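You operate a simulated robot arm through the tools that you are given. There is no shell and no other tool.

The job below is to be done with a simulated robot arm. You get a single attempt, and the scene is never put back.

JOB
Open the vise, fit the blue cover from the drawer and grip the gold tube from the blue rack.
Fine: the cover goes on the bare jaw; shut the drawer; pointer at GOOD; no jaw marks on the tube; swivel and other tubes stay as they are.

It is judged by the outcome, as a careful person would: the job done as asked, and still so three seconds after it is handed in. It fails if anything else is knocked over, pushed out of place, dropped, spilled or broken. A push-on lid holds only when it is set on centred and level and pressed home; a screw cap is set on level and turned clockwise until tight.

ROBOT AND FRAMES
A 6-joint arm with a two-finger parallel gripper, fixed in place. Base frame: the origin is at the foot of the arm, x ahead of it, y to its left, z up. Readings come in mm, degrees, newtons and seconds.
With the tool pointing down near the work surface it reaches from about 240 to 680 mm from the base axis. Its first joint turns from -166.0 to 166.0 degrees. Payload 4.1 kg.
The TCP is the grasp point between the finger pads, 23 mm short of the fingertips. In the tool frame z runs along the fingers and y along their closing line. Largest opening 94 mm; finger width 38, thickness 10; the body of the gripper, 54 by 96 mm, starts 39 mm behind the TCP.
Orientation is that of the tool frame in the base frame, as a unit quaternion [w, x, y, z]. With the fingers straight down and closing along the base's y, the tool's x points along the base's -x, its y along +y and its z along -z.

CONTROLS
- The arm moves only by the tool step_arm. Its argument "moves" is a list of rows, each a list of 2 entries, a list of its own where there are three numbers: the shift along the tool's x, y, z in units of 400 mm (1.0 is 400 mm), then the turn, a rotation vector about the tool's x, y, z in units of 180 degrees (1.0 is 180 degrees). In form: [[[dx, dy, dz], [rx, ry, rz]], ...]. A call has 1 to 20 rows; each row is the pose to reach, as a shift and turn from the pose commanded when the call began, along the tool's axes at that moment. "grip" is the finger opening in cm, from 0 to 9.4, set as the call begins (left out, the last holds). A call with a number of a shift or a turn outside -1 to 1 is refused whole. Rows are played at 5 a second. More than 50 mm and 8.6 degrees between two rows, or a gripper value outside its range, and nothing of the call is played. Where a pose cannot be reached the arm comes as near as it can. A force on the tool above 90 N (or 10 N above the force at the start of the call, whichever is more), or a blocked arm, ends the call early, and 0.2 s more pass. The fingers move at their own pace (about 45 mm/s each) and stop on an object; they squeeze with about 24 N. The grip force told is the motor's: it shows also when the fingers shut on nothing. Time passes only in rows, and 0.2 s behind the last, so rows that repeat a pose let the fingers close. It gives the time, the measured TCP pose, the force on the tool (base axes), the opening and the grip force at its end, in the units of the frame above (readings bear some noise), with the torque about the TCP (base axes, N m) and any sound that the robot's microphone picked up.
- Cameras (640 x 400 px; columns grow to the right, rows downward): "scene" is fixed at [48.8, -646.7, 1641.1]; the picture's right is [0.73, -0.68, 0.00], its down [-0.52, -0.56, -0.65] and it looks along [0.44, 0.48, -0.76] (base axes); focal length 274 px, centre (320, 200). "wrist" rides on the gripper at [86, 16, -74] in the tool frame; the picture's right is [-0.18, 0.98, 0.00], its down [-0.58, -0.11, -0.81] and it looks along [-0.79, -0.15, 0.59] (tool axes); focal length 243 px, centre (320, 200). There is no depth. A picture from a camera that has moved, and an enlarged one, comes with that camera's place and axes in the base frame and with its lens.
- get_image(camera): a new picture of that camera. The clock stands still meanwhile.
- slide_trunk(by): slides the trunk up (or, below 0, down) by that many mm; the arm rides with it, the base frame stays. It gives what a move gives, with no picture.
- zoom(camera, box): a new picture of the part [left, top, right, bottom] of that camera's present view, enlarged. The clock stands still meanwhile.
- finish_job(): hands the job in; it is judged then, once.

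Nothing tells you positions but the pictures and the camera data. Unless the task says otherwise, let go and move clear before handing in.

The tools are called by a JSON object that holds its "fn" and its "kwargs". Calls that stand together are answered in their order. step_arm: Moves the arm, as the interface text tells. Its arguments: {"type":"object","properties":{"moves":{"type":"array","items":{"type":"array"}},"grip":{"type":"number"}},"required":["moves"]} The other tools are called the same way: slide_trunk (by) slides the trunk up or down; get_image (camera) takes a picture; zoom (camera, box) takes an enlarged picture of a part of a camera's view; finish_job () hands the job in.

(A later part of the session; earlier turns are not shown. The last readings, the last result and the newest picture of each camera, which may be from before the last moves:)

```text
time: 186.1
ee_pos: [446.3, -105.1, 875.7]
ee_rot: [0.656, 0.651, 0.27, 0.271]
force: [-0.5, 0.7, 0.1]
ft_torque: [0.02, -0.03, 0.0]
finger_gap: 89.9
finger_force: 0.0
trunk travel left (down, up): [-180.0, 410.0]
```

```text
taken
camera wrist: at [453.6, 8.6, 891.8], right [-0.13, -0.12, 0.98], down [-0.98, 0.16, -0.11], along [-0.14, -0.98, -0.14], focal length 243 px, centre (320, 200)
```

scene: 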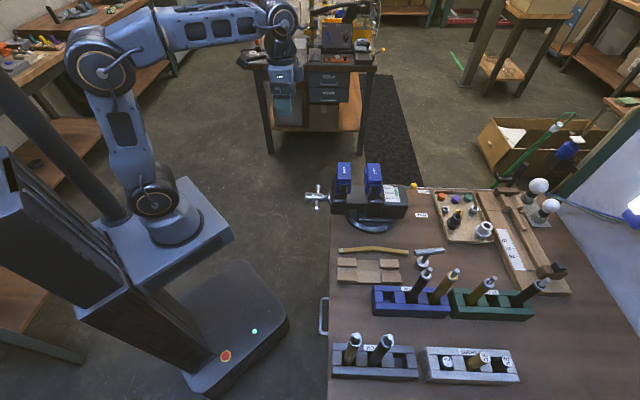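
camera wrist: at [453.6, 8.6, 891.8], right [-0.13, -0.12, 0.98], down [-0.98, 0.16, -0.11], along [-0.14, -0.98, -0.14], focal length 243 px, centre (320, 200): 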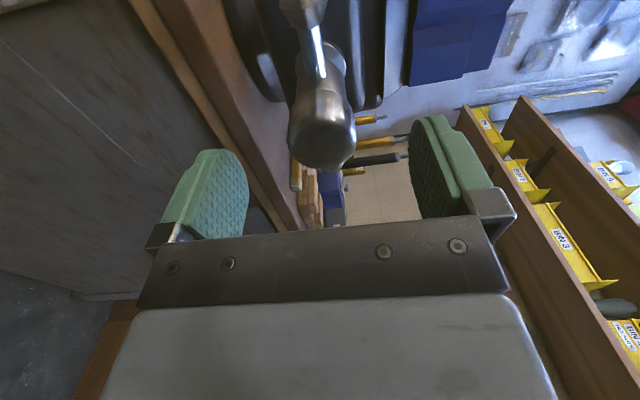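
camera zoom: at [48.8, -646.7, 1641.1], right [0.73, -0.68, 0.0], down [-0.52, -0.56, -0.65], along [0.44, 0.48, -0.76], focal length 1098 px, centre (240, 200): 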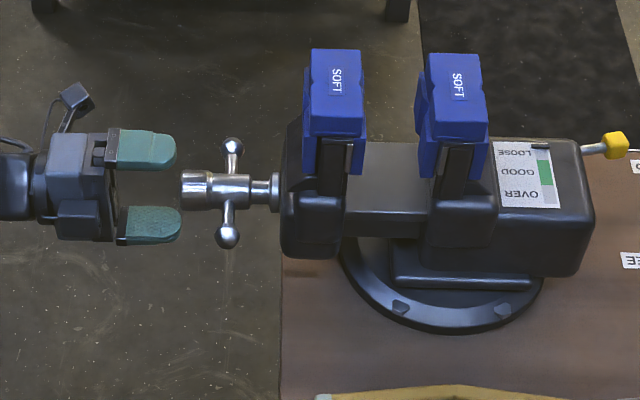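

{"fn": "step_arm", "kwargs": {"moves": [[[-0.002, 0.005, 0.05], [0, 0, 0]], [[-0.002, 0.005, 0.1], [0, 0, 0]], [[-0.002, 0.005, 0.1375], [0, 0, 0]], [[-0.002, 0.005, 0.1375], [0, 0, 0]]]}}

{"fn": "step_arm", "kwargs": {"moves": [[[0, 0, 0], [0, 0, 0]], [[0, 0, 0], [0, 0, 0]], [[0, 0, 0], [0, 0, 0]], [[0, 0, 0], [0, 0, 0]], [[0, 0, 0], [0, 0, 0]]], "grip": 2}}

{"fn": "zoom", "kwargs": {"camera": "scene", "box": [260, 150, 420, 250]}}

```text
time: 187.1
ee_pos: [483.4, -146.4, 879.9]
ee_rot: [0.656, 0.651, 0.27, 0.272]
force: [0.8, -0.2, 0.3]
ft_torque: [0.04, 0.02, 0.0]
finger_gap: 90.2
finger_force: 0.0
trunk travel left (down, up): [-180.0, 410.0]
```

```text
time: 188.3
ee_pos: [484.9, -146.1, 878.4]
ee_rot: [0.655, 0.652, 0.271, 0.27]
force: [-2.6, -0.4, -9.3]
ft_torque: [-0.05, -0.01, 0.02]
finger_gap: 37.4
finger_force: 45.3
trunk travel left (down, up): [-180.0, 410.0]
```

```text
4.00 times, centred on (340, 200) of scene
camera zoom: at [48.8, -646.7, 1641.1], right [0.73, -0.68, 0.0], down [-0.52, -0.56, -0.65], along [0.44, 0.48, -0.76], focal length 1098 px, centre (240, 200)
```

zoom: 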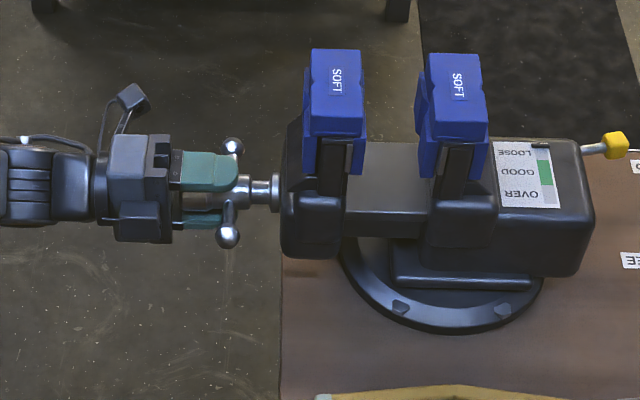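

Gripped. Now I'll tighten about 160° to bring the covers to a snug but loose gap.

{"fn": "step_arm", "kwargs": {"moves": [[[0, 0, 0.0017], [0, 0, 0.045]], [[0, 0, 0.0035], [0, 0, 0.09]], [[0, 0, 0.0052], [0, 0, 0.135]], [[0, 0, 0.007], [0, 0, 0.18]], [[0, 0, 0.0087], [0, 0, 0.225]], [[0, 0, 0.0105], [0, 0, 0.27]], [[0, 0, 0.0122], [0, 0, 0.315]], [[0, 0, 0.014], [0, 0, 0.36]], [[0, 0, 0.0157], [0, 0, 0.405]], [[0, 0, 0.0175], [0, 0, 0.45]], [[0, 0, 0.0192], [0, 0, 0.495]], [[0, 0, 0.021], [0, 0, 0.54]], [[0, 0, 0.0227], [0, 0, 0.585]], [[0, 0, 0.0245], [0, 0, 0.63]], [[0, 0, 0.0262], [0, 0, 0.675]], [[0, 0, 0.028], [0, 0, 0.72]], [[0, 0, 0.0297], [0, 0, 0.765]], [[0, 0, 0.0315], [0, 0, 0.81]], [[0, 0, 0.0332], [0, 0, 0.855]], [[0, 0, 0.035], [0, 0, 0.9]]]}}

{"fn": "zoom", "kwargs": {"camera": "scene", "box": [300, 155, 410, 225]}}

{"fn": "zoom", "kwargs": {"camera": "scene", "box": [345, 158, 385, 198]}}

```text
time: 192.5
ee_pos: [494.0, -154.3, 876.6]
ee_rot: [-0.166, 0.369, -0.601, 0.689]
force: [4.4, 7.0, -22.6]
ft_torque: [-0.41, -0.34, -0.9]
finger_gap: 37.8
finger_force: 45.3
trunk travel left (down, up): [-180.0, 410.0]
```

```text
5.71 times, centred on (355, 190) of scene
camera zoom: at [48.8, -646.7, 1641.1], right [0.73, -0.68, 0.0], down [-0.52, -0.56, -0.65], along [0.44, 0.48, -0.76], focal length 1568 px, centre (120, 257)
```

zoom: 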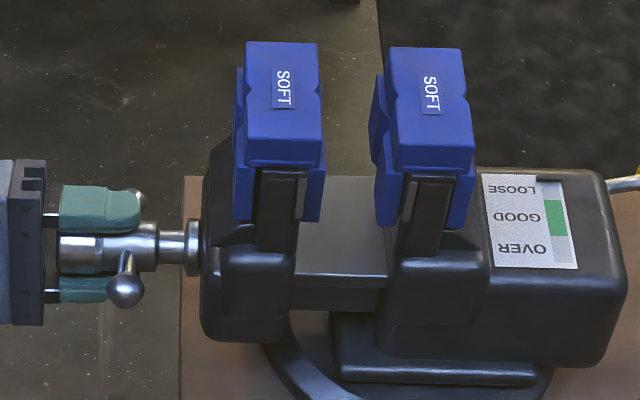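

```text
10.00 times, centred on (365, 178) of scene
camera zoom: at [48.8, -646.7, 1641.1], right [0.73, -0.68, 0.0], down [-0.52, -0.56, -0.65], along [0.44, 0.48, -0.76], focal length 2745 px, centre (-130, 420)
```

zoom: 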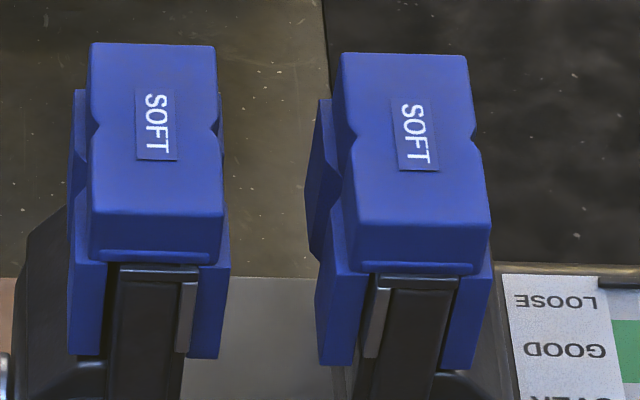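

Gap is about 28 mm flat-to-flat. I'll close another ~35° for a snugger fit, then release and check.

{"fn": "step_arm", "kwargs": {"moves": [[[0, 0, 0.002], [0, 0, 0.045]], [[0, 0, 0.004], [0, 0, 0.09]], [[0, 0, 0.006], [0, 0, 0.135]], [[0, 0, 0.0085], [0, 0, 0.19]], [[0, 0, 0.0085], [0, 0, 0.19]]]}}

{"fn": "step_arm", "kwargs": {"moves": [[[0, 0, 0], [0, 0, 0]], [[0, 0, 0], [0, 0, 0]], [[0, 0, 0], [0, 0, 0]], [[0, 0, 0], [0, 0, 0]], [[0, 0, -0.06], [0, 0, 0]], [[0, 0, -0.13], [0, 0, 0]], [[0, 0, -0.19], [0, 0, 0]], [[0, 0, -0.19], [0, 0, 0]]], "grip": 9}}

{"fn": "zoom", "kwargs": {"camera": "scene", "box": [345, 158, 385, 198]}}

{"fn": "zoom", "kwargs": {"camera": "scene", "box": [260, 150, 420, 250]}}

```text
refused: row 4 steps farther than a row can; nothing moved
```

```text
time: 194.3
ee_pos: [438.6, -99.8, 878.0]
ee_rot: [-0.165, 0.369, -0.6, 0.69]
force: [-0.1, 0.2, 0.0]
ft_torque: [0.0, -0.01, 0.01]
finger_gap: 90.0
finger_force: 0.1
trunk travel left (down, up): [-180.0, 410.0]
```

```text
10.00 times, centred on (365, 178) of scene
camera zoom: at [48.8, -646.7, 1641.1], right [0.73, -0.68, 0.0], down [-0.52, -0.56, -0.65], along [0.44, 0.48, -0.76], focal length 2745 px, centre (-130, 420)
```

zoom: 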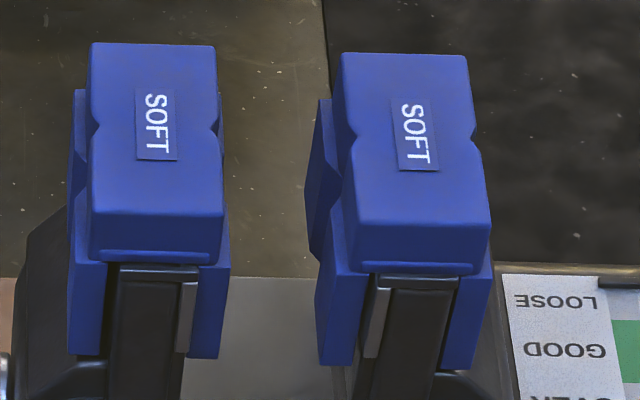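

```text
4.00 times, centred on (340, 200) of scene
camera zoom: at [48.8, -646.7, 1641.1], right [0.73, -0.68, 0.0], down [-0.52, -0.56, -0.65], along [0.44, 0.48, -0.76], focal length 1098 px, centre (240, 200)
```

zoom: 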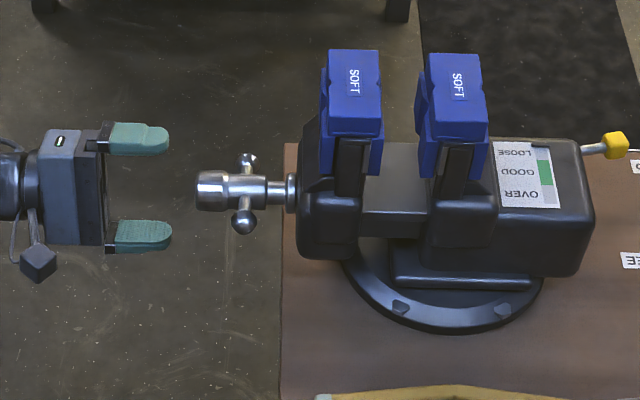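

The small extra turn was refused (step too large) and I released at the 28 mm gap, which is workable for standing the tube. Now I'll roll back and prepare to fetch the tube.

{"fn": "step_arm", "kwargs": {"moves": [[[0, 0, 0], [0, 0, 0.045]], [[0, 0, 0], [0, 0, 0.09]], [[0, 0, 0], [0, 0, 0.135]], [[0, 0, 0], [0, 0, 0.18]], [[0, 0, 0], [0, 0, 0.225]], [[0, 0, 0], [0, 0, 0.27]], [[0, 0, 0], [0, 0, 0.315]], [[0, 0, 0], [0, 0, 0.36]], [[0, 0, 0], [0, 0, 0.405]], [[0, 0, 0], [0, 0, 0.45]], [[0, 0, 0], [0, 0, 0.495]], [[0, 0, 0], [0, 0, 0.54]], [[0, 0, 0], [0, 0, 0.585]], [[0, 0, 0], [0, 0, 0.6]], [[0, 0, 0], [0, 0, 0.6]]]}}

```text
time: 197.5
ee_pos: [441.0, -101.3, 878.9]
ee_rot: [0.655, 0.269, 0.651, -0.271]
force: [1.0, 0.3, -0.4]
ft_torque: [0.0, 0.01, -0.01]
finger_gap: 90.0
finger_force: 0.1
trunk travel left (down, up): [-180.0, 410.0]
```

{"fn": "slide_trunk", "kwargs": {"by": 400}}

```text
time: 201.3
ee_pos: [439.7, -102.3, 1278.1]
ee_rot: [0.655, 0.27, 0.652, -0.272]
force: [-0.4, 0.2, 0.2]
ft_torque: [-0.02, 0.0, -0.01]
finger_gap: 90.0
finger_force: 0.0
trunk travel left (down, up): [-580.0, 10.0]
```

{"fn": "step_arm", "kwargs": {"moves": [[[0.0088, -0.0588, 0.0678], [0.0066, 0.0278, 0.0024]], [[0.0175, -0.1175, 0.1356], [0.0132, 0.0556, 0.0049]], [[0.0263, -0.1763, 0.2034], [0.0198, 0.0834, 0.0073]], [[0.035, -0.235, 0.2713], [0.0264, 0.1113, 0.0097]], [[0.0438, -0.2938, 0.3391], [0.033, 0.1391, 0.0121]], [[0.0525, -0.3525, 0.4069], [0.0396, 0.1669, 0.0146]], [[0.0613, -0.4113, 0.4747], [0.0462, 0.1947, 0.017]], [[0.07, -0.47, 0.5425], [0.0528, 0.2225, 0.0194]], [[0.07, -0.47, 0.5425], [0.0528, 0.2225, 0.0194]]], "grip": 5}}

{"fn": "get_image", "kwargs": {"camera": "wrist"}}

{"fn": "get_image", "kwargs": {"camera": "scene"}}

```text
time: 203.3
ee_pos: [461.4, -388.0, 1252.4]
ee_rot: [0.377, 0.417, 0.804, -0.195]
force: [0.4, 0.0, 0.4]
ft_torque: [-0.03, -0.03, -0.01]
finger_gap: 50.0
finger_force: 0.0
trunk travel left (down, up): [-580.0, 10.0]
```

```text
taken
camera wrist: at [408.6, -286.2, 1233.3], right [0.87, 0.47, 0.14], down [-0.23, 0.14, 0.96], along [0.43, -0.87, 0.23], focal length 243 px, centre (320, 200)
```

wrist: 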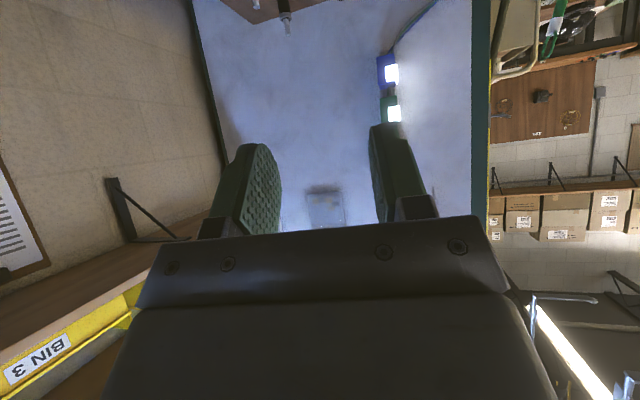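

```text
taken
```

scene: 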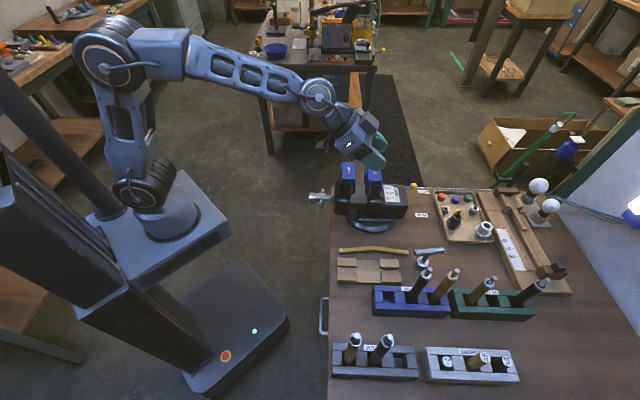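

{"fn": "zoom", "kwargs": {"camera": "scene", "box": [400, 255, 480, 315]}}

{"fn": "zoom", "kwargs": {"camera": "scene", "box": [435, 262, 465, 287]}}

```text
6.67 times, centred on (440, 285) of scene
camera zoom: at [48.8, -646.7, 1641.1], right [0.73, -0.68, 0.0], down [-0.52, -0.56, -0.65], along [0.44, 0.48, -0.76], focal length 1830 px, centre (-480, -367)
```

zoom: 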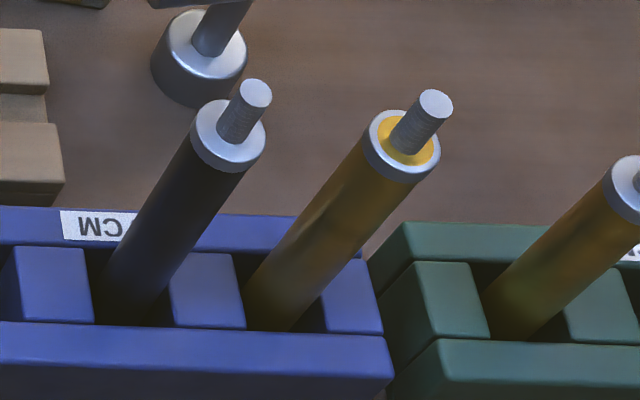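

```text
16.00 times, centred on (450, 274) of scene
camera zoom: at [48.8, -646.7, 1641.1], right [0.73, -0.68, 0.0], down [-0.52, -0.56, -0.65], along [0.44, 0.48, -0.76], focal length 4392 px, centre (-1760, -992)
```

zoom: 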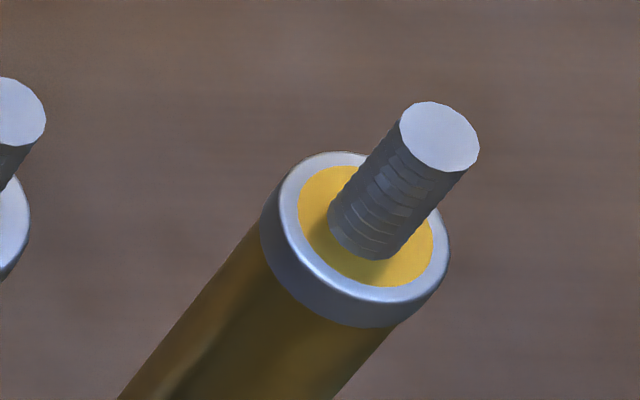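

Tube geometry refined: stud axis at n 809.8, u −112.9, top z≈1034, ring top ≈1002. I'll move above it in this 50° orientation to test the reach.

{"fn": "step_arm", "kwargs": {"moves": [[[-0.0251, -0.0394, 0.0746], [0, 0, 0]], [[-0.0503, -0.0788, 0.1493], [0, 0, 0]], [[-0.0754, -0.1181, 0.2239], [0, 0, 0]], [[-0.1005, -0.1575, 0.2985], [0, 0, 0]], [[-0.1256, -0.1969, 0.3731], [0, 0, 0]], [[-0.1508, -0.2363, 0.4478], [0, 0, 0]], [[-0.1759, -0.2756, 0.5224], [0, 0, 0]], [[-0.201, -0.315, 0.597], [0, 0, 0]], [[-0.201, -0.315, 0.597], [0, 0, 0]]]}}

{"fn": "get_image", "kwargs": {"camera": "scene"}}

```text
time: 205.3
ee_pos: [489.5, -647.2, 1158.2]
ee_rot: [0.376, 0.417, 0.804, -0.194]
force: [-0.2, 0.1, -0.3]
ft_torque: [0.02, 0.01, -0.01]
finger_gap: 50.3
finger_force: 0.1
out of reach, approached as far as the arm can: row 8, 9
trunk travel left (down, up): [-580.0, 10.0]
```

```text
taken
```

scene: 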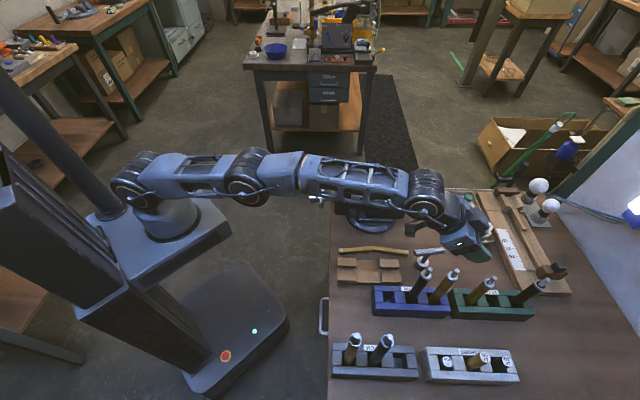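

It reached n≈804, only 6 mm short at this height, and lower down the reach improves. I'll descend to z≈1090 above the stud and check the alignment.

{"fn": "step_arm", "kwargs": {"moves": [[[0.03, 0, 0.03], [0, 0, 0]], [[0.075, -0.001, 0.075], [0, 0, 0]], [[0.1205, -0.001, 0.121], [0, 0, 0]], [[0.1205, -0.001, 0.121], [0, 0, 0]]]}}

{"fn": "zoom", "kwargs": {"camera": "scene", "box": [400, 215, 500, 295]}}

{"fn": "get_image", "kwargs": {"camera": "wrist"}}

```text
time: 206.3
ee_pos: [492.1, -653.1, 1091.0]
ee_rot: [0.377, 0.416, 0.804, -0.195]
force: [-0.3, -0.4, 0.0]
ft_torque: [0.02, -0.02, -0.02]
finger_gap: 50.0
finger_force: 0.0
trunk travel left (down, up): [-580.0, 10.0]
```

```text
5.00 times, centred on (450, 255) of scene
camera zoom: at [48.8, -646.7, 1641.1], right [0.73, -0.68, 0.0], down [-0.52, -0.56, -0.65], along [0.44, 0.48, -0.76], focal length 1372 px, centre (-330, -75)
```

zoom: 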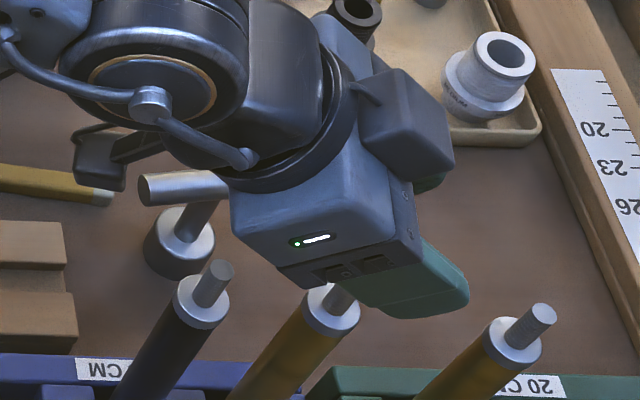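

```text
taken
camera wrist: at [439.6, -549.9, 1072.1], right [0.87, 0.47, 0.14], down [-0.23, 0.14, 0.96], along [0.43, -0.87, 0.23], focal length 243 px, centre (320, 200)
```

wrist: 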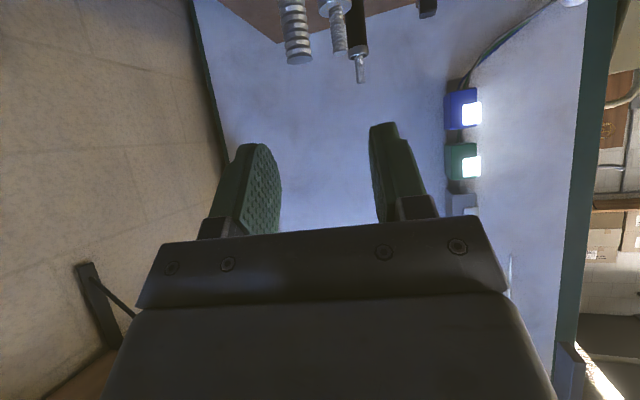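

Aligned to within about 2 mm. I'll descend partway and check clearance over the black tube's stud.

{"fn": "step_arm", "kwargs": {"moves": [[[0.03, -0.004, 0.025], [0, 0, 0]], [[0.06, -0.005, 0.05], [0, 0, 0]], [[0.0785, -0.005, 0.066], [0, 0, 0]], [[0.0785, -0.005, 0.066], [0, 0, 0]]]}}

{"fn": "zoom", "kwargs": {"camera": "scene", "box": [410, 235, 480, 295]}}

{"fn": "zoom", "kwargs": {"camera": "wrist", "box": [200, 0, 440, 200]}}

```text
time: 207.3
ee_pos: [490.4, -653.6, 1050.5]
ee_rot: [0.377, 0.417, 0.804, -0.196]
force: [-0.3, 0.6, 0.5]
ft_torque: [0.02, 0.01, -0.02]
finger_gap: 50.1
finger_force: 0.1
trunk travel left (down, up): [-580.0, 10.0]
```

```text
6.67 times, centred on (445, 265) of scene
camera zoom: at [48.8, -646.7, 1641.1], right [0.73, -0.68, 0.0], down [-0.52, -0.56, -0.65], along [0.44, 0.48, -0.76], focal length 1830 px, centre (-513, -233)
```

zoom: 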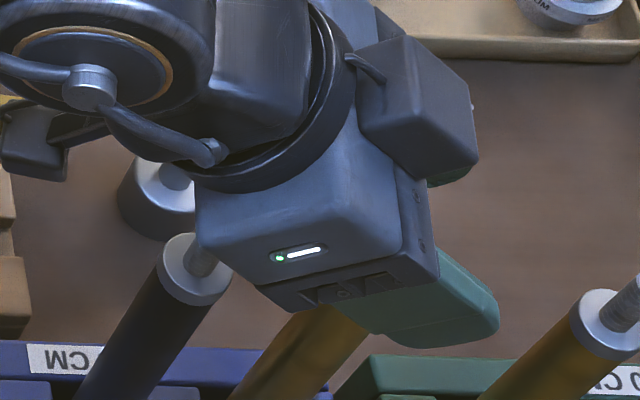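

```text
2.00 times, centred on (320, 100) of wrist
camera zoom: at [438.1, -551.1, 1031.1], right [0.87, 0.47, 0.14], down [-0.23, 0.14, 0.96], along [0.43, -0.87, 0.23], focal length 485 px, centre (320, 400)
```

zoom: 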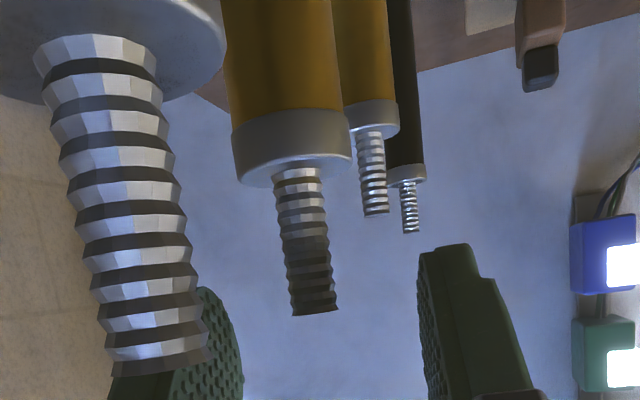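

The gold stud sits right between the fingers. The black tube's stud will clear the gripper body by only about 5 mm if I go to z≈1041, so I'll stop there and close.

{"fn": "step_arm", "kwargs": {"moves": [[[0.009, -0.002, 0.0077], [0, 0, 0]], [[0.018, -0.003, 0.0153], [0, 0, 0]], [[0.018, -0.003, 0.0153], [0, 0, 0]]]}}

{"fn": "zoom", "kwargs": {"camera": "wrist", "box": [200, 40, 440, 240]}}

```text
time: 208.2
ee_pos: [488.9, -653.8, 1040.4]
ee_rot: [0.377, 0.417, 0.803, -0.196]
force: [1.5, -1.0, -0.4]
ft_torque: [0.04, -0.02, 0.02]
finger_gap: 49.9
finger_force: 0.0
trunk travel left (down, up): [-580.0, 10.0]
```

```text
2.00 times, centred on (320, 140) of wrist
camera zoom: at [437.6, -552.0, 1022.3], right [0.87, 0.47, 0.14], down [-0.23, 0.14, 0.96], along [0.43, -0.87, 0.23], focal length 485 px, centre (320, 320)
```

zoom: 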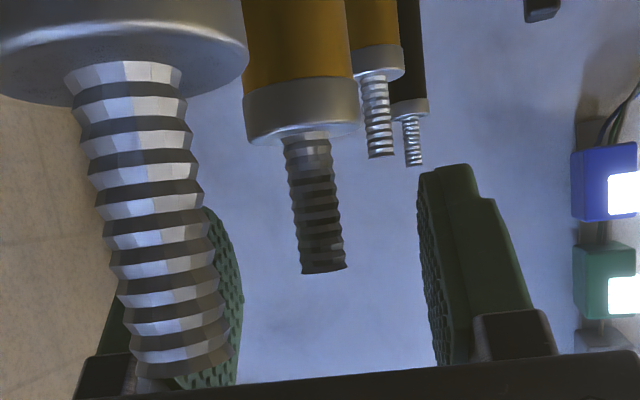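

{"fn": "step_arm", "kwargs": {"moves": [[[0, 0, 0], [0, 0, 0]], [[0, 0, 0], [0, 0, 0]], [[0, 0, 0], [0, 0, 0]], [[0, 0, 0], [0, 0, 0]]], "grip": 0.4}}

{"fn": "zoom", "kwargs": {"camera": "wrist", "box": [200, 40, 440, 240]}}

{"fn": "zoom", "kwargs": {"camera": "scene", "box": [400, 235, 480, 315]}}

```text
time: 209.2
ee_pos: [489.9, -652.9, 1042.1]
ee_rot: [0.376, 0.416, 0.804, -0.195]
force: [0.4, -0.2, 0.3]
ft_torque: [0.07, -0.08, 0.04]
finger_gap: 11.3
finger_force: 23.9
trunk travel left (down, up): [-580.0, 10.0]
```

```text
2.00 times, centred on (320, 140) of wrist
camera zoom: at [437.8, -551.8, 1022.2], right [0.87, 0.47, 0.14], down [-0.23, 0.14, 0.96], along [0.43, -0.87, 0.23], focal length 485 px, centre (320, 320)
```

zoom: 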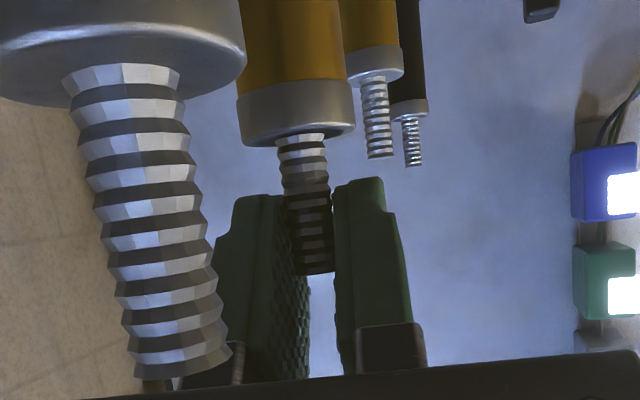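

```text
5.00 times, centred on (440, 275) of scene
camera zoom: at [48.8, -646.7, 1641.1], right [0.73, -0.68, 0.0], down [-0.52, -0.56, -0.65], along [0.44, 0.48, -0.76], focal length 1372 px, centre (-280, -175)
```

zoom: 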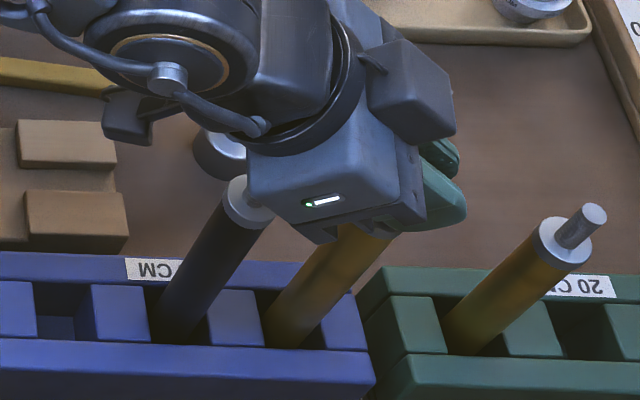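

The stud is gripped firmly. I'll lift vertically, slowly.

{"fn": "step_arm", "kwargs": {"moves": [[[-0.0096, 0, -0.008], [0, 0, 0]], [[-0.0287, 0, -0.0241], [0, 0, 0]], [[-0.0479, 0, -0.0402], [0, 0, 0]], [[-0.0766, 0, -0.0643], [0, 0, 0]], [[-0.0766, 0, -0.0643], [0, 0, 0]]]}}

{"fn": "zoom", "kwargs": {"camera": "scene", "box": [400, 215, 500, 315]}}

{"fn": "zoom", "kwargs": {"camera": "wrist", "box": [200, 0, 440, 240]}}

```text
time: 210.3
ee_pos: [490.1, -654.6, 1080.6]
ee_rot: [0.376, 0.417, 0.804, -0.196]
force: [0.5, 0.1, -1.4]
ft_torque: [0.01, 0.01, 0.0]
finger_gap: 11.7
finger_force: 24.1
trunk travel left (down, up): [-580.0, 10.0]
```

```text
4.00 times, centred on (450, 265) of scene
camera zoom: at [48.8, -646.7, 1641.1], right [0.73, -0.68, 0.0], down [-0.52, -0.56, -0.65], along [0.44, 0.48, -0.76], focal length 1098 px, centre (-200, -60)
```

zoom: 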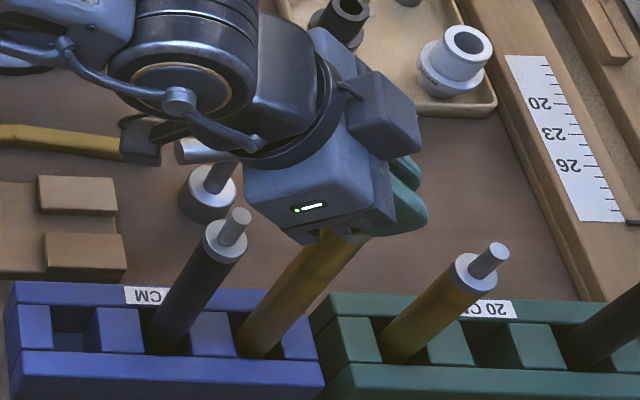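

```text
1.67 times, centred on (320, 120) of wrist
camera zoom: at [437.2, -552.2, 1062.2], right [0.87, 0.47, 0.14], down [-0.23, 0.14, 0.96], along [0.43, -0.87, 0.23], focal length 404 px, centre (320, 333)
```

zoom: 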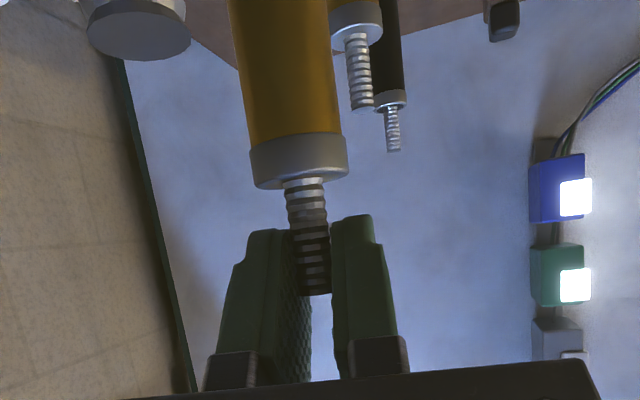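

{"fn": "step_arm", "kwargs": {"moves": [[[-0.0287, 0, -0.0241], [0, 0, 0]], [[-0.0536, 0, -0.045], [0, 0, 0]], [[-0.0708, 0, -0.0595], [0, 0, 0]], [[-0.0708, 0, -0.0595], [0, 0, 0]]]}}

{"fn": "zoom", "kwargs": {"camera": "scene", "box": [400, 215, 500, 315]}}

```text
time: 211.3
ee_pos: [488.8, -653.9, 1118.1]
ee_rot: [0.376, 0.417, 0.804, -0.195]
force: [0.7, -0.6, -2.1]
ft_torque: [0.01, 0.03, -0.01]
finger_gap: 11.4
finger_force: 23.9
trunk travel left (down, up): [-580.0, 10.0]
```

```text
4.00 times, centred on (450, 265) of scene
camera zoom: at [48.8, -646.7, 1641.1], right [0.73, -0.68, 0.0], down [-0.52, -0.56, -0.65], along [0.44, 0.48, -0.76], focal length 1098 px, centre (-200, -60)
```

zoom: 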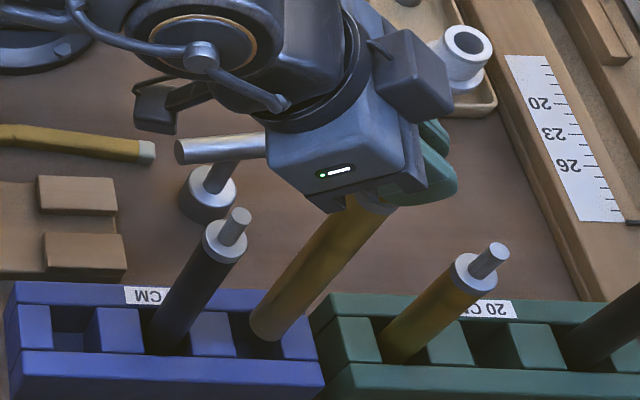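

The tube is out of its slot, with its bottom at z≈878. I'll move it sideways toward the vise side (away from the other tubes), rising as I go.

{"fn": "step_arm", "kwargs": {"moves": [[[0.001, 0.0485, -0.017], [0, 0, 0]], [[0.002, 0.097, -0.034], [0, 0, 0]], [[-0.0095, 0.1438, -0.0725], [0, 0, 0]], [[-0.021, 0.1905, -0.111], [0, 0, 0]], [[-0.0315, 0.2208, -0.1765], [0, 0, 0]], [[-0.042, 0.251, -0.242], [0, 0, 0]], [[-0.0515, 0.2878, -0.308], [0, 0, 0]], [[-0.061, 0.3245, -0.374], [0, 0, 0]], [[-0.062, 0.36, -0.441], [0, 0, 0]], [[-0.063, 0.3955, -0.508], [0, 0, 0]], [[-0.063, 0.3955, -0.508], [0, 0, 0]]]}}

{"fn": "get_image", "kwargs": {"camera": "scene"}}

{"fn": "zoom", "kwargs": {"camera": "wrist", "box": [200, 0, 440, 240]}}

```text
time: 213.8
ee_pos: [538.5, -448.0, 1268.9]
ee_rot: [0.376, 0.417, 0.804, -0.196]
force: [0.1, -0.6, -0.7]
ft_torque: [0.0, -0.01, -0.01]
finger_gap: 11.0
finger_force: 23.9
trunk travel left (down, up): [-580.0, 10.0]
```

```text
taken
```

scene: 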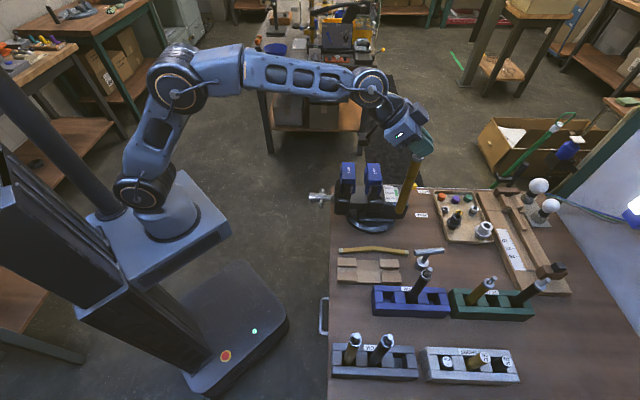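

```text
1.67 times, centred on (320, 120) of wrist
camera zoom: at [486.4, -346.5, 1249.4], right [0.87, 0.47, 0.14], down [-0.23, 0.14, 0.96], along [0.43, -0.87, 0.23], focal length 404 px, centre (320, 333)
```

zoom: 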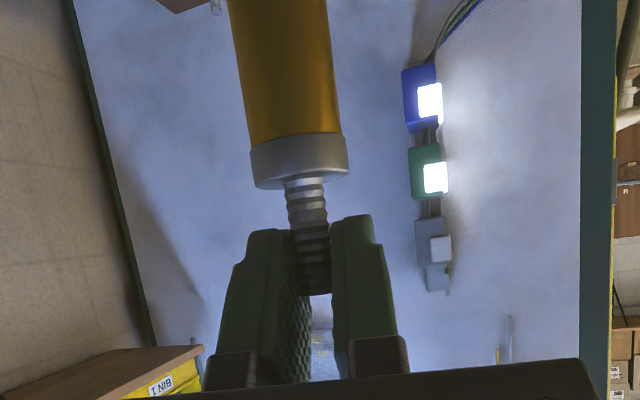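

The tube hangs vertically in the grip. I'll carry it over the vise with its bottom above the cover tops, then check the alignment before lowering.

{"fn": "step_arm", "kwargs": {"moves": [[[-0.04, 0, -0.034], [0, 0, 0]], [[-0.0062, 0.0648, -0.0743], [0, 0, 0]], [[0.0277, 0.1295, -0.1147], [0, 0, 0]], [[0.0615, 0.1943, -0.155], [0, 0, 0]], [[0.0953, 0.259, -0.1953], [0, 0, 0]], [[0.1292, 0.3238, -0.2357], [0, 0, 0]], [[0.163, 0.3885, -0.276], [0, 0, 0]], [[0.163, 0.3885, -0.276], [0, 0, 0]]]}}

{"fn": "zoom", "kwargs": {"camera": "scene", "box": [330, 100, 420, 215]}}

{"fn": "get_image", "kwargs": {"camera": "wrist"}}

```text
time: 215.6
ee_pos: [592.3, -256.4, 1287.6]
ee_rot: [0.376, 0.418, 0.804, -0.196]
force: [0.1, -0.1, -1.7]
ft_torque: [-0.02, -0.01, -0.01]
finger_gap: 11.4
finger_force: 24.4
trunk travel left (down, up): [-580.0, 10.0]
```

```text
3.48 times, centred on (375, 158) of scene
camera zoom: at [48.8, -646.7, 1641.1], right [0.73, -0.68, 0.0], down [-0.52, -0.56, -0.65], along [0.44, 0.48, -0.76], focal length 955 px, centre (129, 348)
```

zoom: 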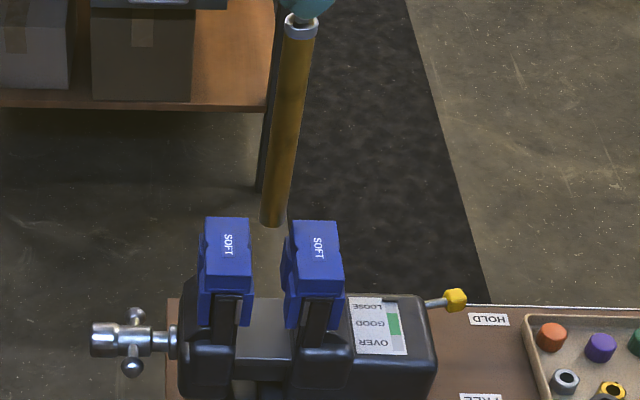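

```text
taken
camera wrist: at [540.3, -153.6, 1268.8], right [0.87, 0.47, 0.14], down [-0.23, 0.14, 0.96], along [0.43, -0.87, 0.23], focal length 243 px, centre (320, 200)
```

wrist: 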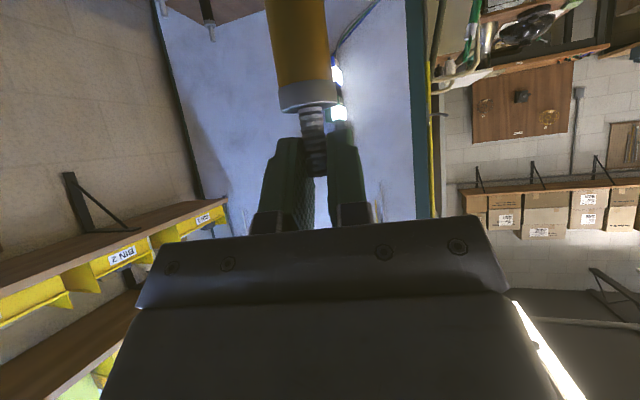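

{"fn": "zoom", "kwargs": {"camera": "scene", "box": [350, 148, 380, 178]}}

{"fn": "zoom", "kwargs": {"camera": "scene", "box": [355, 98, 385, 123]}}

{"fn": "zoom", "kwargs": {"camera": "scene", "box": [348, 156, 384, 192]}}

```text
13.33 times, centred on (365, 163) of scene
camera zoom: at [48.8, -646.7, 1641.1], right [0.73, -0.68, 0.0], down [-0.52, -0.56, -0.65], along [0.44, 0.48, -0.76], focal length 3660 px, centre (-280, 693)
```

zoom: 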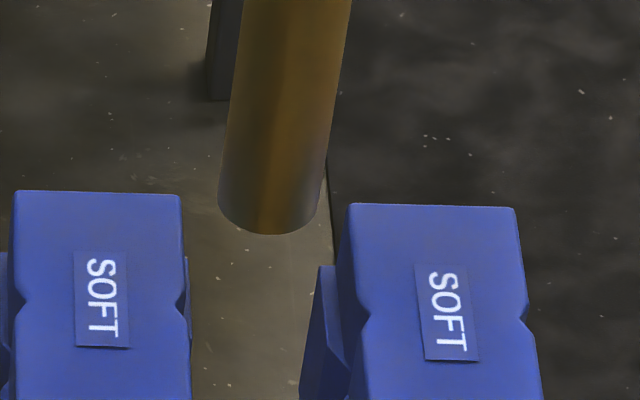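

```text
16.00 times, centred on (370, 110) of scene
camera zoom: at [48.8, -646.7, 1641.1], right [0.73, -0.68, 0.0], down [-0.52, -0.56, -0.65], along [0.44, 0.48, -0.76], focal length 4392 px, centre (-480, 1632)
```

zoom: 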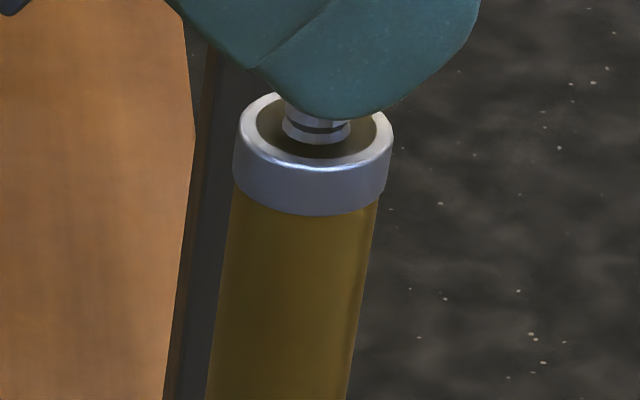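

```text
11.11 times, centred on (366, 174) of scene
camera zoom: at [48.8, -646.7, 1641.1], right [0.73, -0.68, 0.0], down [-0.52, -0.56, -0.65], along [0.44, 0.48, -0.76], focal length 3050 px, centre (-191, 489)
```

zoom: 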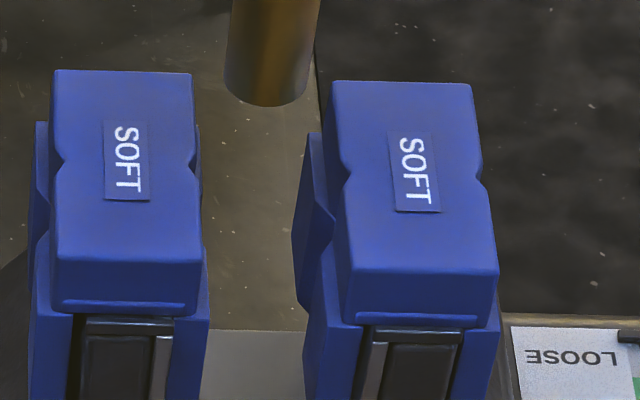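

The tube is vertical at n≈599.8, u≈242 and the V-groove centre is about n 601, u 241.5. I'll nudge 1 mm and lower into the gap in stages, watching the force.

{"fn": "step_arm", "kwargs": {"moves": [[[-0.002, -0.001, 0.0024], [0, 0, 0]], [[0.03, -0.001, 0.029], [0, 0, 0]], [[0.065, -0.001, 0.058], [0, 0, 0]], [[0.1, -0.001, 0.087], [0, 0, 0]], [[0.132, -0.001, 0.115], [0, 0, 0]], [[0.132, -0.001, 0.115], [0, 0, 0]]]}}

{"fn": "zoom", "kwargs": {"camera": "scene", "box": [343, 145, 388, 190]}}

```text
time: 216.9
ee_pos: [594.0, -256.9, 1217.7]
ee_rot: [0.377, 0.417, 0.804, -0.196]
force: [-0.6, 0.0, -2.0]
ft_torque: [-0.02, -0.02, 0.0]
finger_gap: 11.5
finger_force: 24.4
trunk travel left (down, up): [-580.0, 10.0]
```

```text
8.89 times, centred on (366, 168) of scene
camera zoom: at [48.8, -646.7, 1641.1], right [0.73, -0.68, 0.0], down [-0.52, -0.56, -0.65], along [0.44, 0.48, -0.76], focal length 2440 px, centre (-84, 489)
```

zoom: 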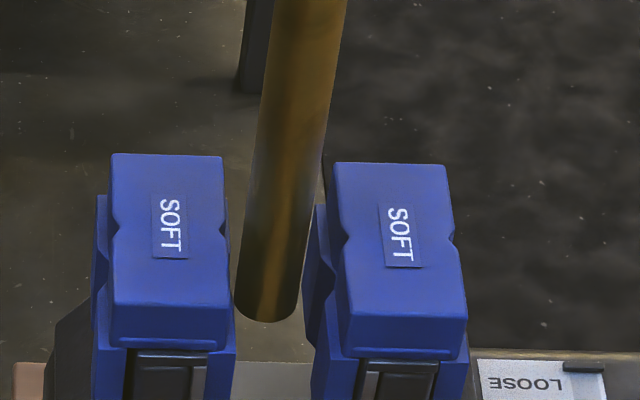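

{"fn": "step_arm", "kwargs": {"moves": [[[0.03, 0, 0.025], [0, 0, 0]], [[0.065, 0, 0.0545], [0, 0, 0]], [[0.1, 0, 0.084], [0, 0, 0]], [[0.1149, 0, 0.0964], [0, 0, 0]], [[0.1149, 0, 0.0964], [0, 0, 0]]]}}

{"fn": "zoom", "kwargs": {"camera": "scene", "box": [335, 125, 395, 215]}}

```text
time: 218.2
ee_pos: [593.6, -255.3, 1156.6]
ee_rot: [0.376, 0.417, 0.804, -0.196]
force: [0.9, -0.3, -1.7]
ft_torque: [0.01, 0.04, 0.01]
finger_gap: 11.3
finger_force: 23.7
trunk travel left (down, up): [-580.0, 10.0]
```

```text
4.44 times, centred on (365, 170) of scene
camera zoom: at [48.8, -646.7, 1641.1], right [0.73, -0.68, 0.0], down [-0.52, -0.56, -0.65], along [0.44, 0.48, -0.76], focal length 1220 px, centre (120, 333)
```

zoom: 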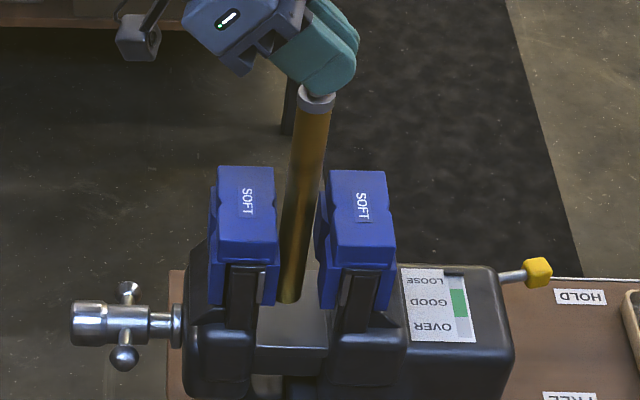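

Nearly down. I'll take small steps to find contact with the slide.

{"fn": "step_arm", "kwargs": {"moves": [[[0.0057, 0, 0.0048], [0, 0, 0]], [[0.0115, 0, 0.0096], [0, 0, 0]], [[0.0115, 0, 0.0096], [0, 0, 0]]]}}

```text
time: 218.9
ee_pos: [593.3, -257.5, 1152.6]
ee_rot: [0.376, 0.417, 0.804, -0.197]
force: [0.5, -0.4, -1.0]
ft_torque: [-0.02, 0.0, 0.02]
finger_gap: 11.2
finger_force: 24.2
trunk travel left (down, up): [-580.0, 10.0]
```

{"fn": "step_arm", "kwargs": {"moves": [[[0.0057, 0, 0.0048], [0, 0, 0]], [[0.0115, 0, 0.0096], [0, 0, 0]], [[0.0115, 0, 0.0096], [0, 0, 0]]]}}

```text
time: 219.8
ee_pos: [593.6, -256.4, 1146.1]
ee_rot: [0.377, 0.416, 0.804, -0.194]
force: [0.2, -0.4, -1.1]
ft_torque: [-0.02, -0.01, -0.01]
finger_gap: 11.2
finger_force: 24.2
trunk travel left (down, up): [-580.0, 10.0]
```

{"fn": "step_arm", "kwargs": {"moves": [[[0.0038, 0, 0.0032], [0, 0, 0]], [[0.0077, 0, 0.0064], [0, 0, 0]], [[0.0077, 0, 0.0064], [0, 0, 0]]]}}

{"fn": "zoom", "kwargs": {"camera": "scene", "box": [350, 170, 380, 200]}}

```text
time: 220.6
ee_pos: [593.4, -257.2, 1143.5]
ee_rot: [0.376, 0.417, 0.804, -0.196]
force: [-0.2, 0.1, -1.6]
ft_torque: [0.03, 0.0, 0.02]
finger_gap: 11.3
finger_force: 24.3
trunk travel left (down, up): [-580.0, 10.0]
```

```text
13.33 times, centred on (365, 185) of scene
camera zoom: at [48.8, -646.7, 1641.1], right [0.73, -0.68, 0.0], down [-0.52, -0.56, -0.65], along [0.44, 0.48, -0.76], focal length 3660 px, centre (-280, 400)
```

zoom: 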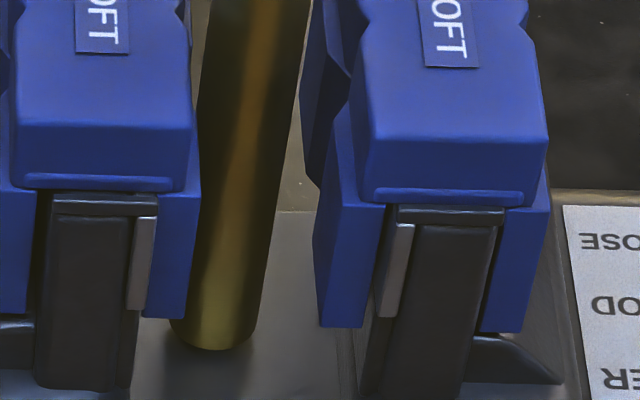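

{"fn": "step_arm", "kwargs": {"moves": [[[0.0038, 0, 0.0032], [0, 0, 0]], [[0.0077, 0, 0.0064], [0, 0, 0]], [[0.0077, 0, 0.0064], [0, 0, 0]]]}}

```text
time: 221.3
ee_pos: [593.3, -256.2, 1138.7]
ee_rot: [0.377, 0.417, 0.803, -0.196]
force: [0.2, -0.3, 2.7]
ft_torque: [-0.01, -0.02, 0.03]
finger_gap: 11.3
finger_force: 24.4
trunk travel left (down, up): [-580.0, 10.0]
```

Contact with the slide (force went from −1.5 to +2.7 N). The tube is in the middle of the gap; I'll open the fingers to let it stand.

{"fn": "step_arm", "kwargs": {"moves": [[[0, 0, 0], [0, 0, 0]], [[0, 0, 0], [0, 0, 0]], [[0, 0, 0], [0, 0, 0]]], "grip": 3}}

{"fn": "zoom", "kwargs": {"camera": "scene", "box": [335, 125, 395, 215]}}

{"fn": "zoom", "kwargs": {"camera": "wrist", "box": [200, 0, 440, 240]}}

```text
time: 222.2
ee_pos: [591.6, -256.7, 1138.2]
ee_rot: [0.376, 0.417, 0.804, -0.195]
force: [0.7, 0.2, 0.4]
ft_torque: [-0.04, -0.01, 0.01]
finger_gap: 30.0
finger_force: 0.1
trunk travel left (down, up): [-580.0, 10.0]
```

```text
4.44 times, centred on (365, 170) of scene
camera zoom: at [48.8, -646.7, 1641.1], right [0.73, -0.68, 0.0], down [-0.52, -0.56, -0.65], along [0.44, 0.48, -0.76], focal length 1220 px, centre (120, 333)
```

zoom: 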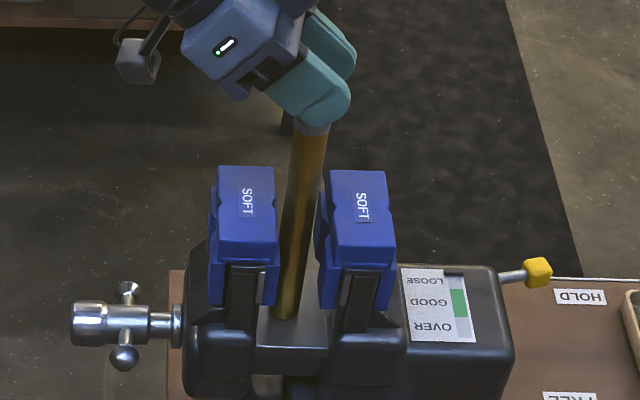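

```text
1.67 times, centred on (320, 120) of wrist
camera zoom: at [541.3, -154.8, 1118.7], right [0.87, 0.47, 0.14], down [-0.23, 0.14, 0.96], along [0.43, -0.87, 0.23], focal length 404 px, centre (320, 333)
```

zoom: 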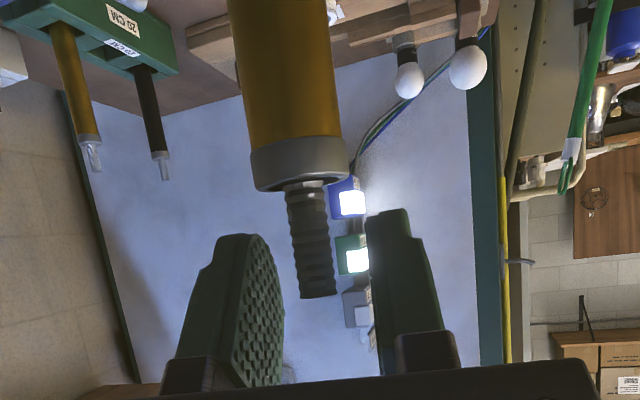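

The tube stands by itself. I'll withdraw straight up, then away.

{"fn": "step_arm", "kwargs": {"moves": [[[-0.02, 0, -0.0168], [0, 0, 0]], [[-0.0575, 0, -0.0482], [0, 0, 0]], [[-0.115, 0, -0.0964], [0, 0, 0]], [[-0.19, 0, -0.16], [0, 0, 0]], [[-0.26, 0, -0.22], [0, 0, 0]], [[-0.26, 0, -0.22], [0, 0, 0]]]}}

{"fn": "zoom", "kwargs": {"camera": "scene", "box": [335, 125, 395, 215]}}

```text
time: 223.6
ee_pos: [592.2, -255.7, 1276.0]
ee_rot: [0.376, 0.417, 0.804, -0.196]
force: [-0.3, 0.4, 0.4]
ft_torque: [0.0, -0.04, -0.02]
finger_gap: 30.0
finger_force: 0.1
trunk travel left (down, up): [-580.0, 10.0]
```

```text
4.44 times, centred on (365, 170) of scene
camera zoom: at [48.8, -646.7, 1641.1], right [0.73, -0.68, 0.0], down [-0.52, -0.56, -0.65], along [0.44, 0.48, -0.76], focal length 1220 px, centre (120, 333)
```

zoom: 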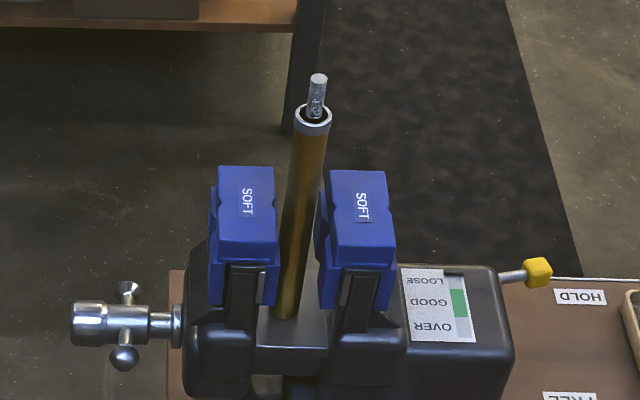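

The tube stands well between the covers. Back to the screw handle: retract, point down, then lower the trunk.

{"fn": "step_arm", "kwargs": {"moves": [[[0.0404, -0.0136, -0.067], [-0.0035, 0.0397, -0.0073]], [[0.0807, -0.0272, -0.134], [-0.007, 0.0793, -0.0145]], [[0.1211, -0.0408, -0.201], [-0.0105, 0.119, -0.0218]], [[0.1614, -0.0545, -0.268], [-0.0139, 0.1586, -0.0291]], [[0.2018, -0.0681, -0.335], [-0.0174, 0.1983, -0.0364]], [[0.2421, -0.0817, -0.402], [-0.0209, 0.2379, -0.0436]], [[0.2825, -0.0953, -0.469], [-0.0244, 0.2776, -0.0509]], [[0.2825, -0.0953, -0.469], [-0.0244, 0.2776, -0.0509]]], "grip": 9}}

```text
time: 225.3
ee_pos: [436.7, -99.1, 1306.4]
ee_rot: [0.001, 0.383, 0.924, 0.0]
force: [-0.9, -0.8, -0.5]
ft_torque: [-0.02, 0.0, 0.01]
finger_gap: 89.9
finger_force: 0.0
trunk travel left (down, up): [-580.0, 10.0]
```

{"fn": "slide_trunk", "kwargs": {"by": -400}}

{"fn": "zoom", "kwargs": {"camera": "scene", "box": [280, 130, 400, 220]}}

```text
time: 229.2
ee_pos: [436.2, -100.6, 907.6]
ee_rot: [0.002, 0.382, 0.924, -0.001]
force: [1.3, -0.3, 0.1]
ft_torque: [0.0, -0.02, 0.0]
finger_gap: 89.9
finger_force: 0.0
trunk travel left (down, up): [-180.0, 410.0]
```

```text
4.44 times, centred on (340, 175) of scene
camera zoom: at [48.8, -646.7, 1641.1], right [0.73, -0.68, 0.0], down [-0.52, -0.56, -0.65], along [0.44, 0.48, -0.76], focal length 1220 px, centre (231, 311)
```

zoom: 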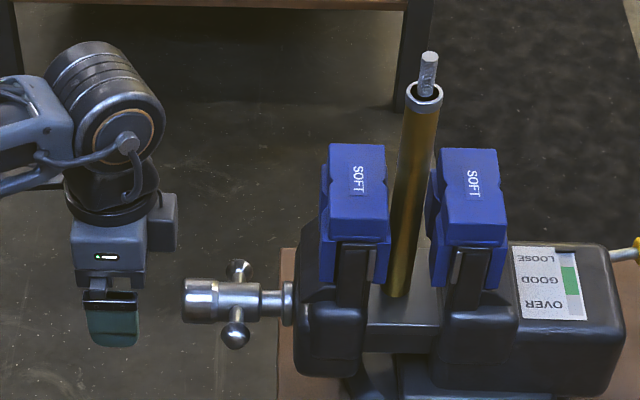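

{"fn": "step_arm", "kwargs": {"moves": [[[0, 0.001, 0.006], [0, -0.0417, 0]], [[0, 0.001, 0.013], [0, -0.0833, 0]], [[-0.003, 0.002, 0.019], [0, -0.125, 0]], [[-0.006, 0.002, 0.026], [0, -0.1667, 0]], [[-0.009, 0.003, 0.032], [0, -0.2083, 0]], [[-0.012, 0.003, 0.038], [0, -0.25, 0]], [[-0.015, 0.004, 0.045], [0, -0.2917, 0]], [[-0.018, 0.0045, 0.051], [0, -0.3333, 0]], [[-0.021, 0.005, 0.057], [0, -0.375, 0]], [[-0.025, 0.0055, 0.064], [0, -0.4167, 0]], [[-0.028, 0.006, 0.07], [0, -0.4583, 0]], [[-0.031, 0.0067, 0.0765], [0, -0.5, 0]], [[-0.031, 0.0067, 0.0765], [0, -0.5, 0]]]}}

```text
time: 232.0
ee_pos: [446.6, -107.0, 877.0]
ee_rot: [0.654, 0.271, 0.651, -0.272]
force: [-0.5, -0.4, -0.8]
ft_torque: [0.0, 0.0, 0.02]
finger_gap: 90.1
finger_force: 0.0
trunk travel left (down, up): [-180.0, 410.0]
```

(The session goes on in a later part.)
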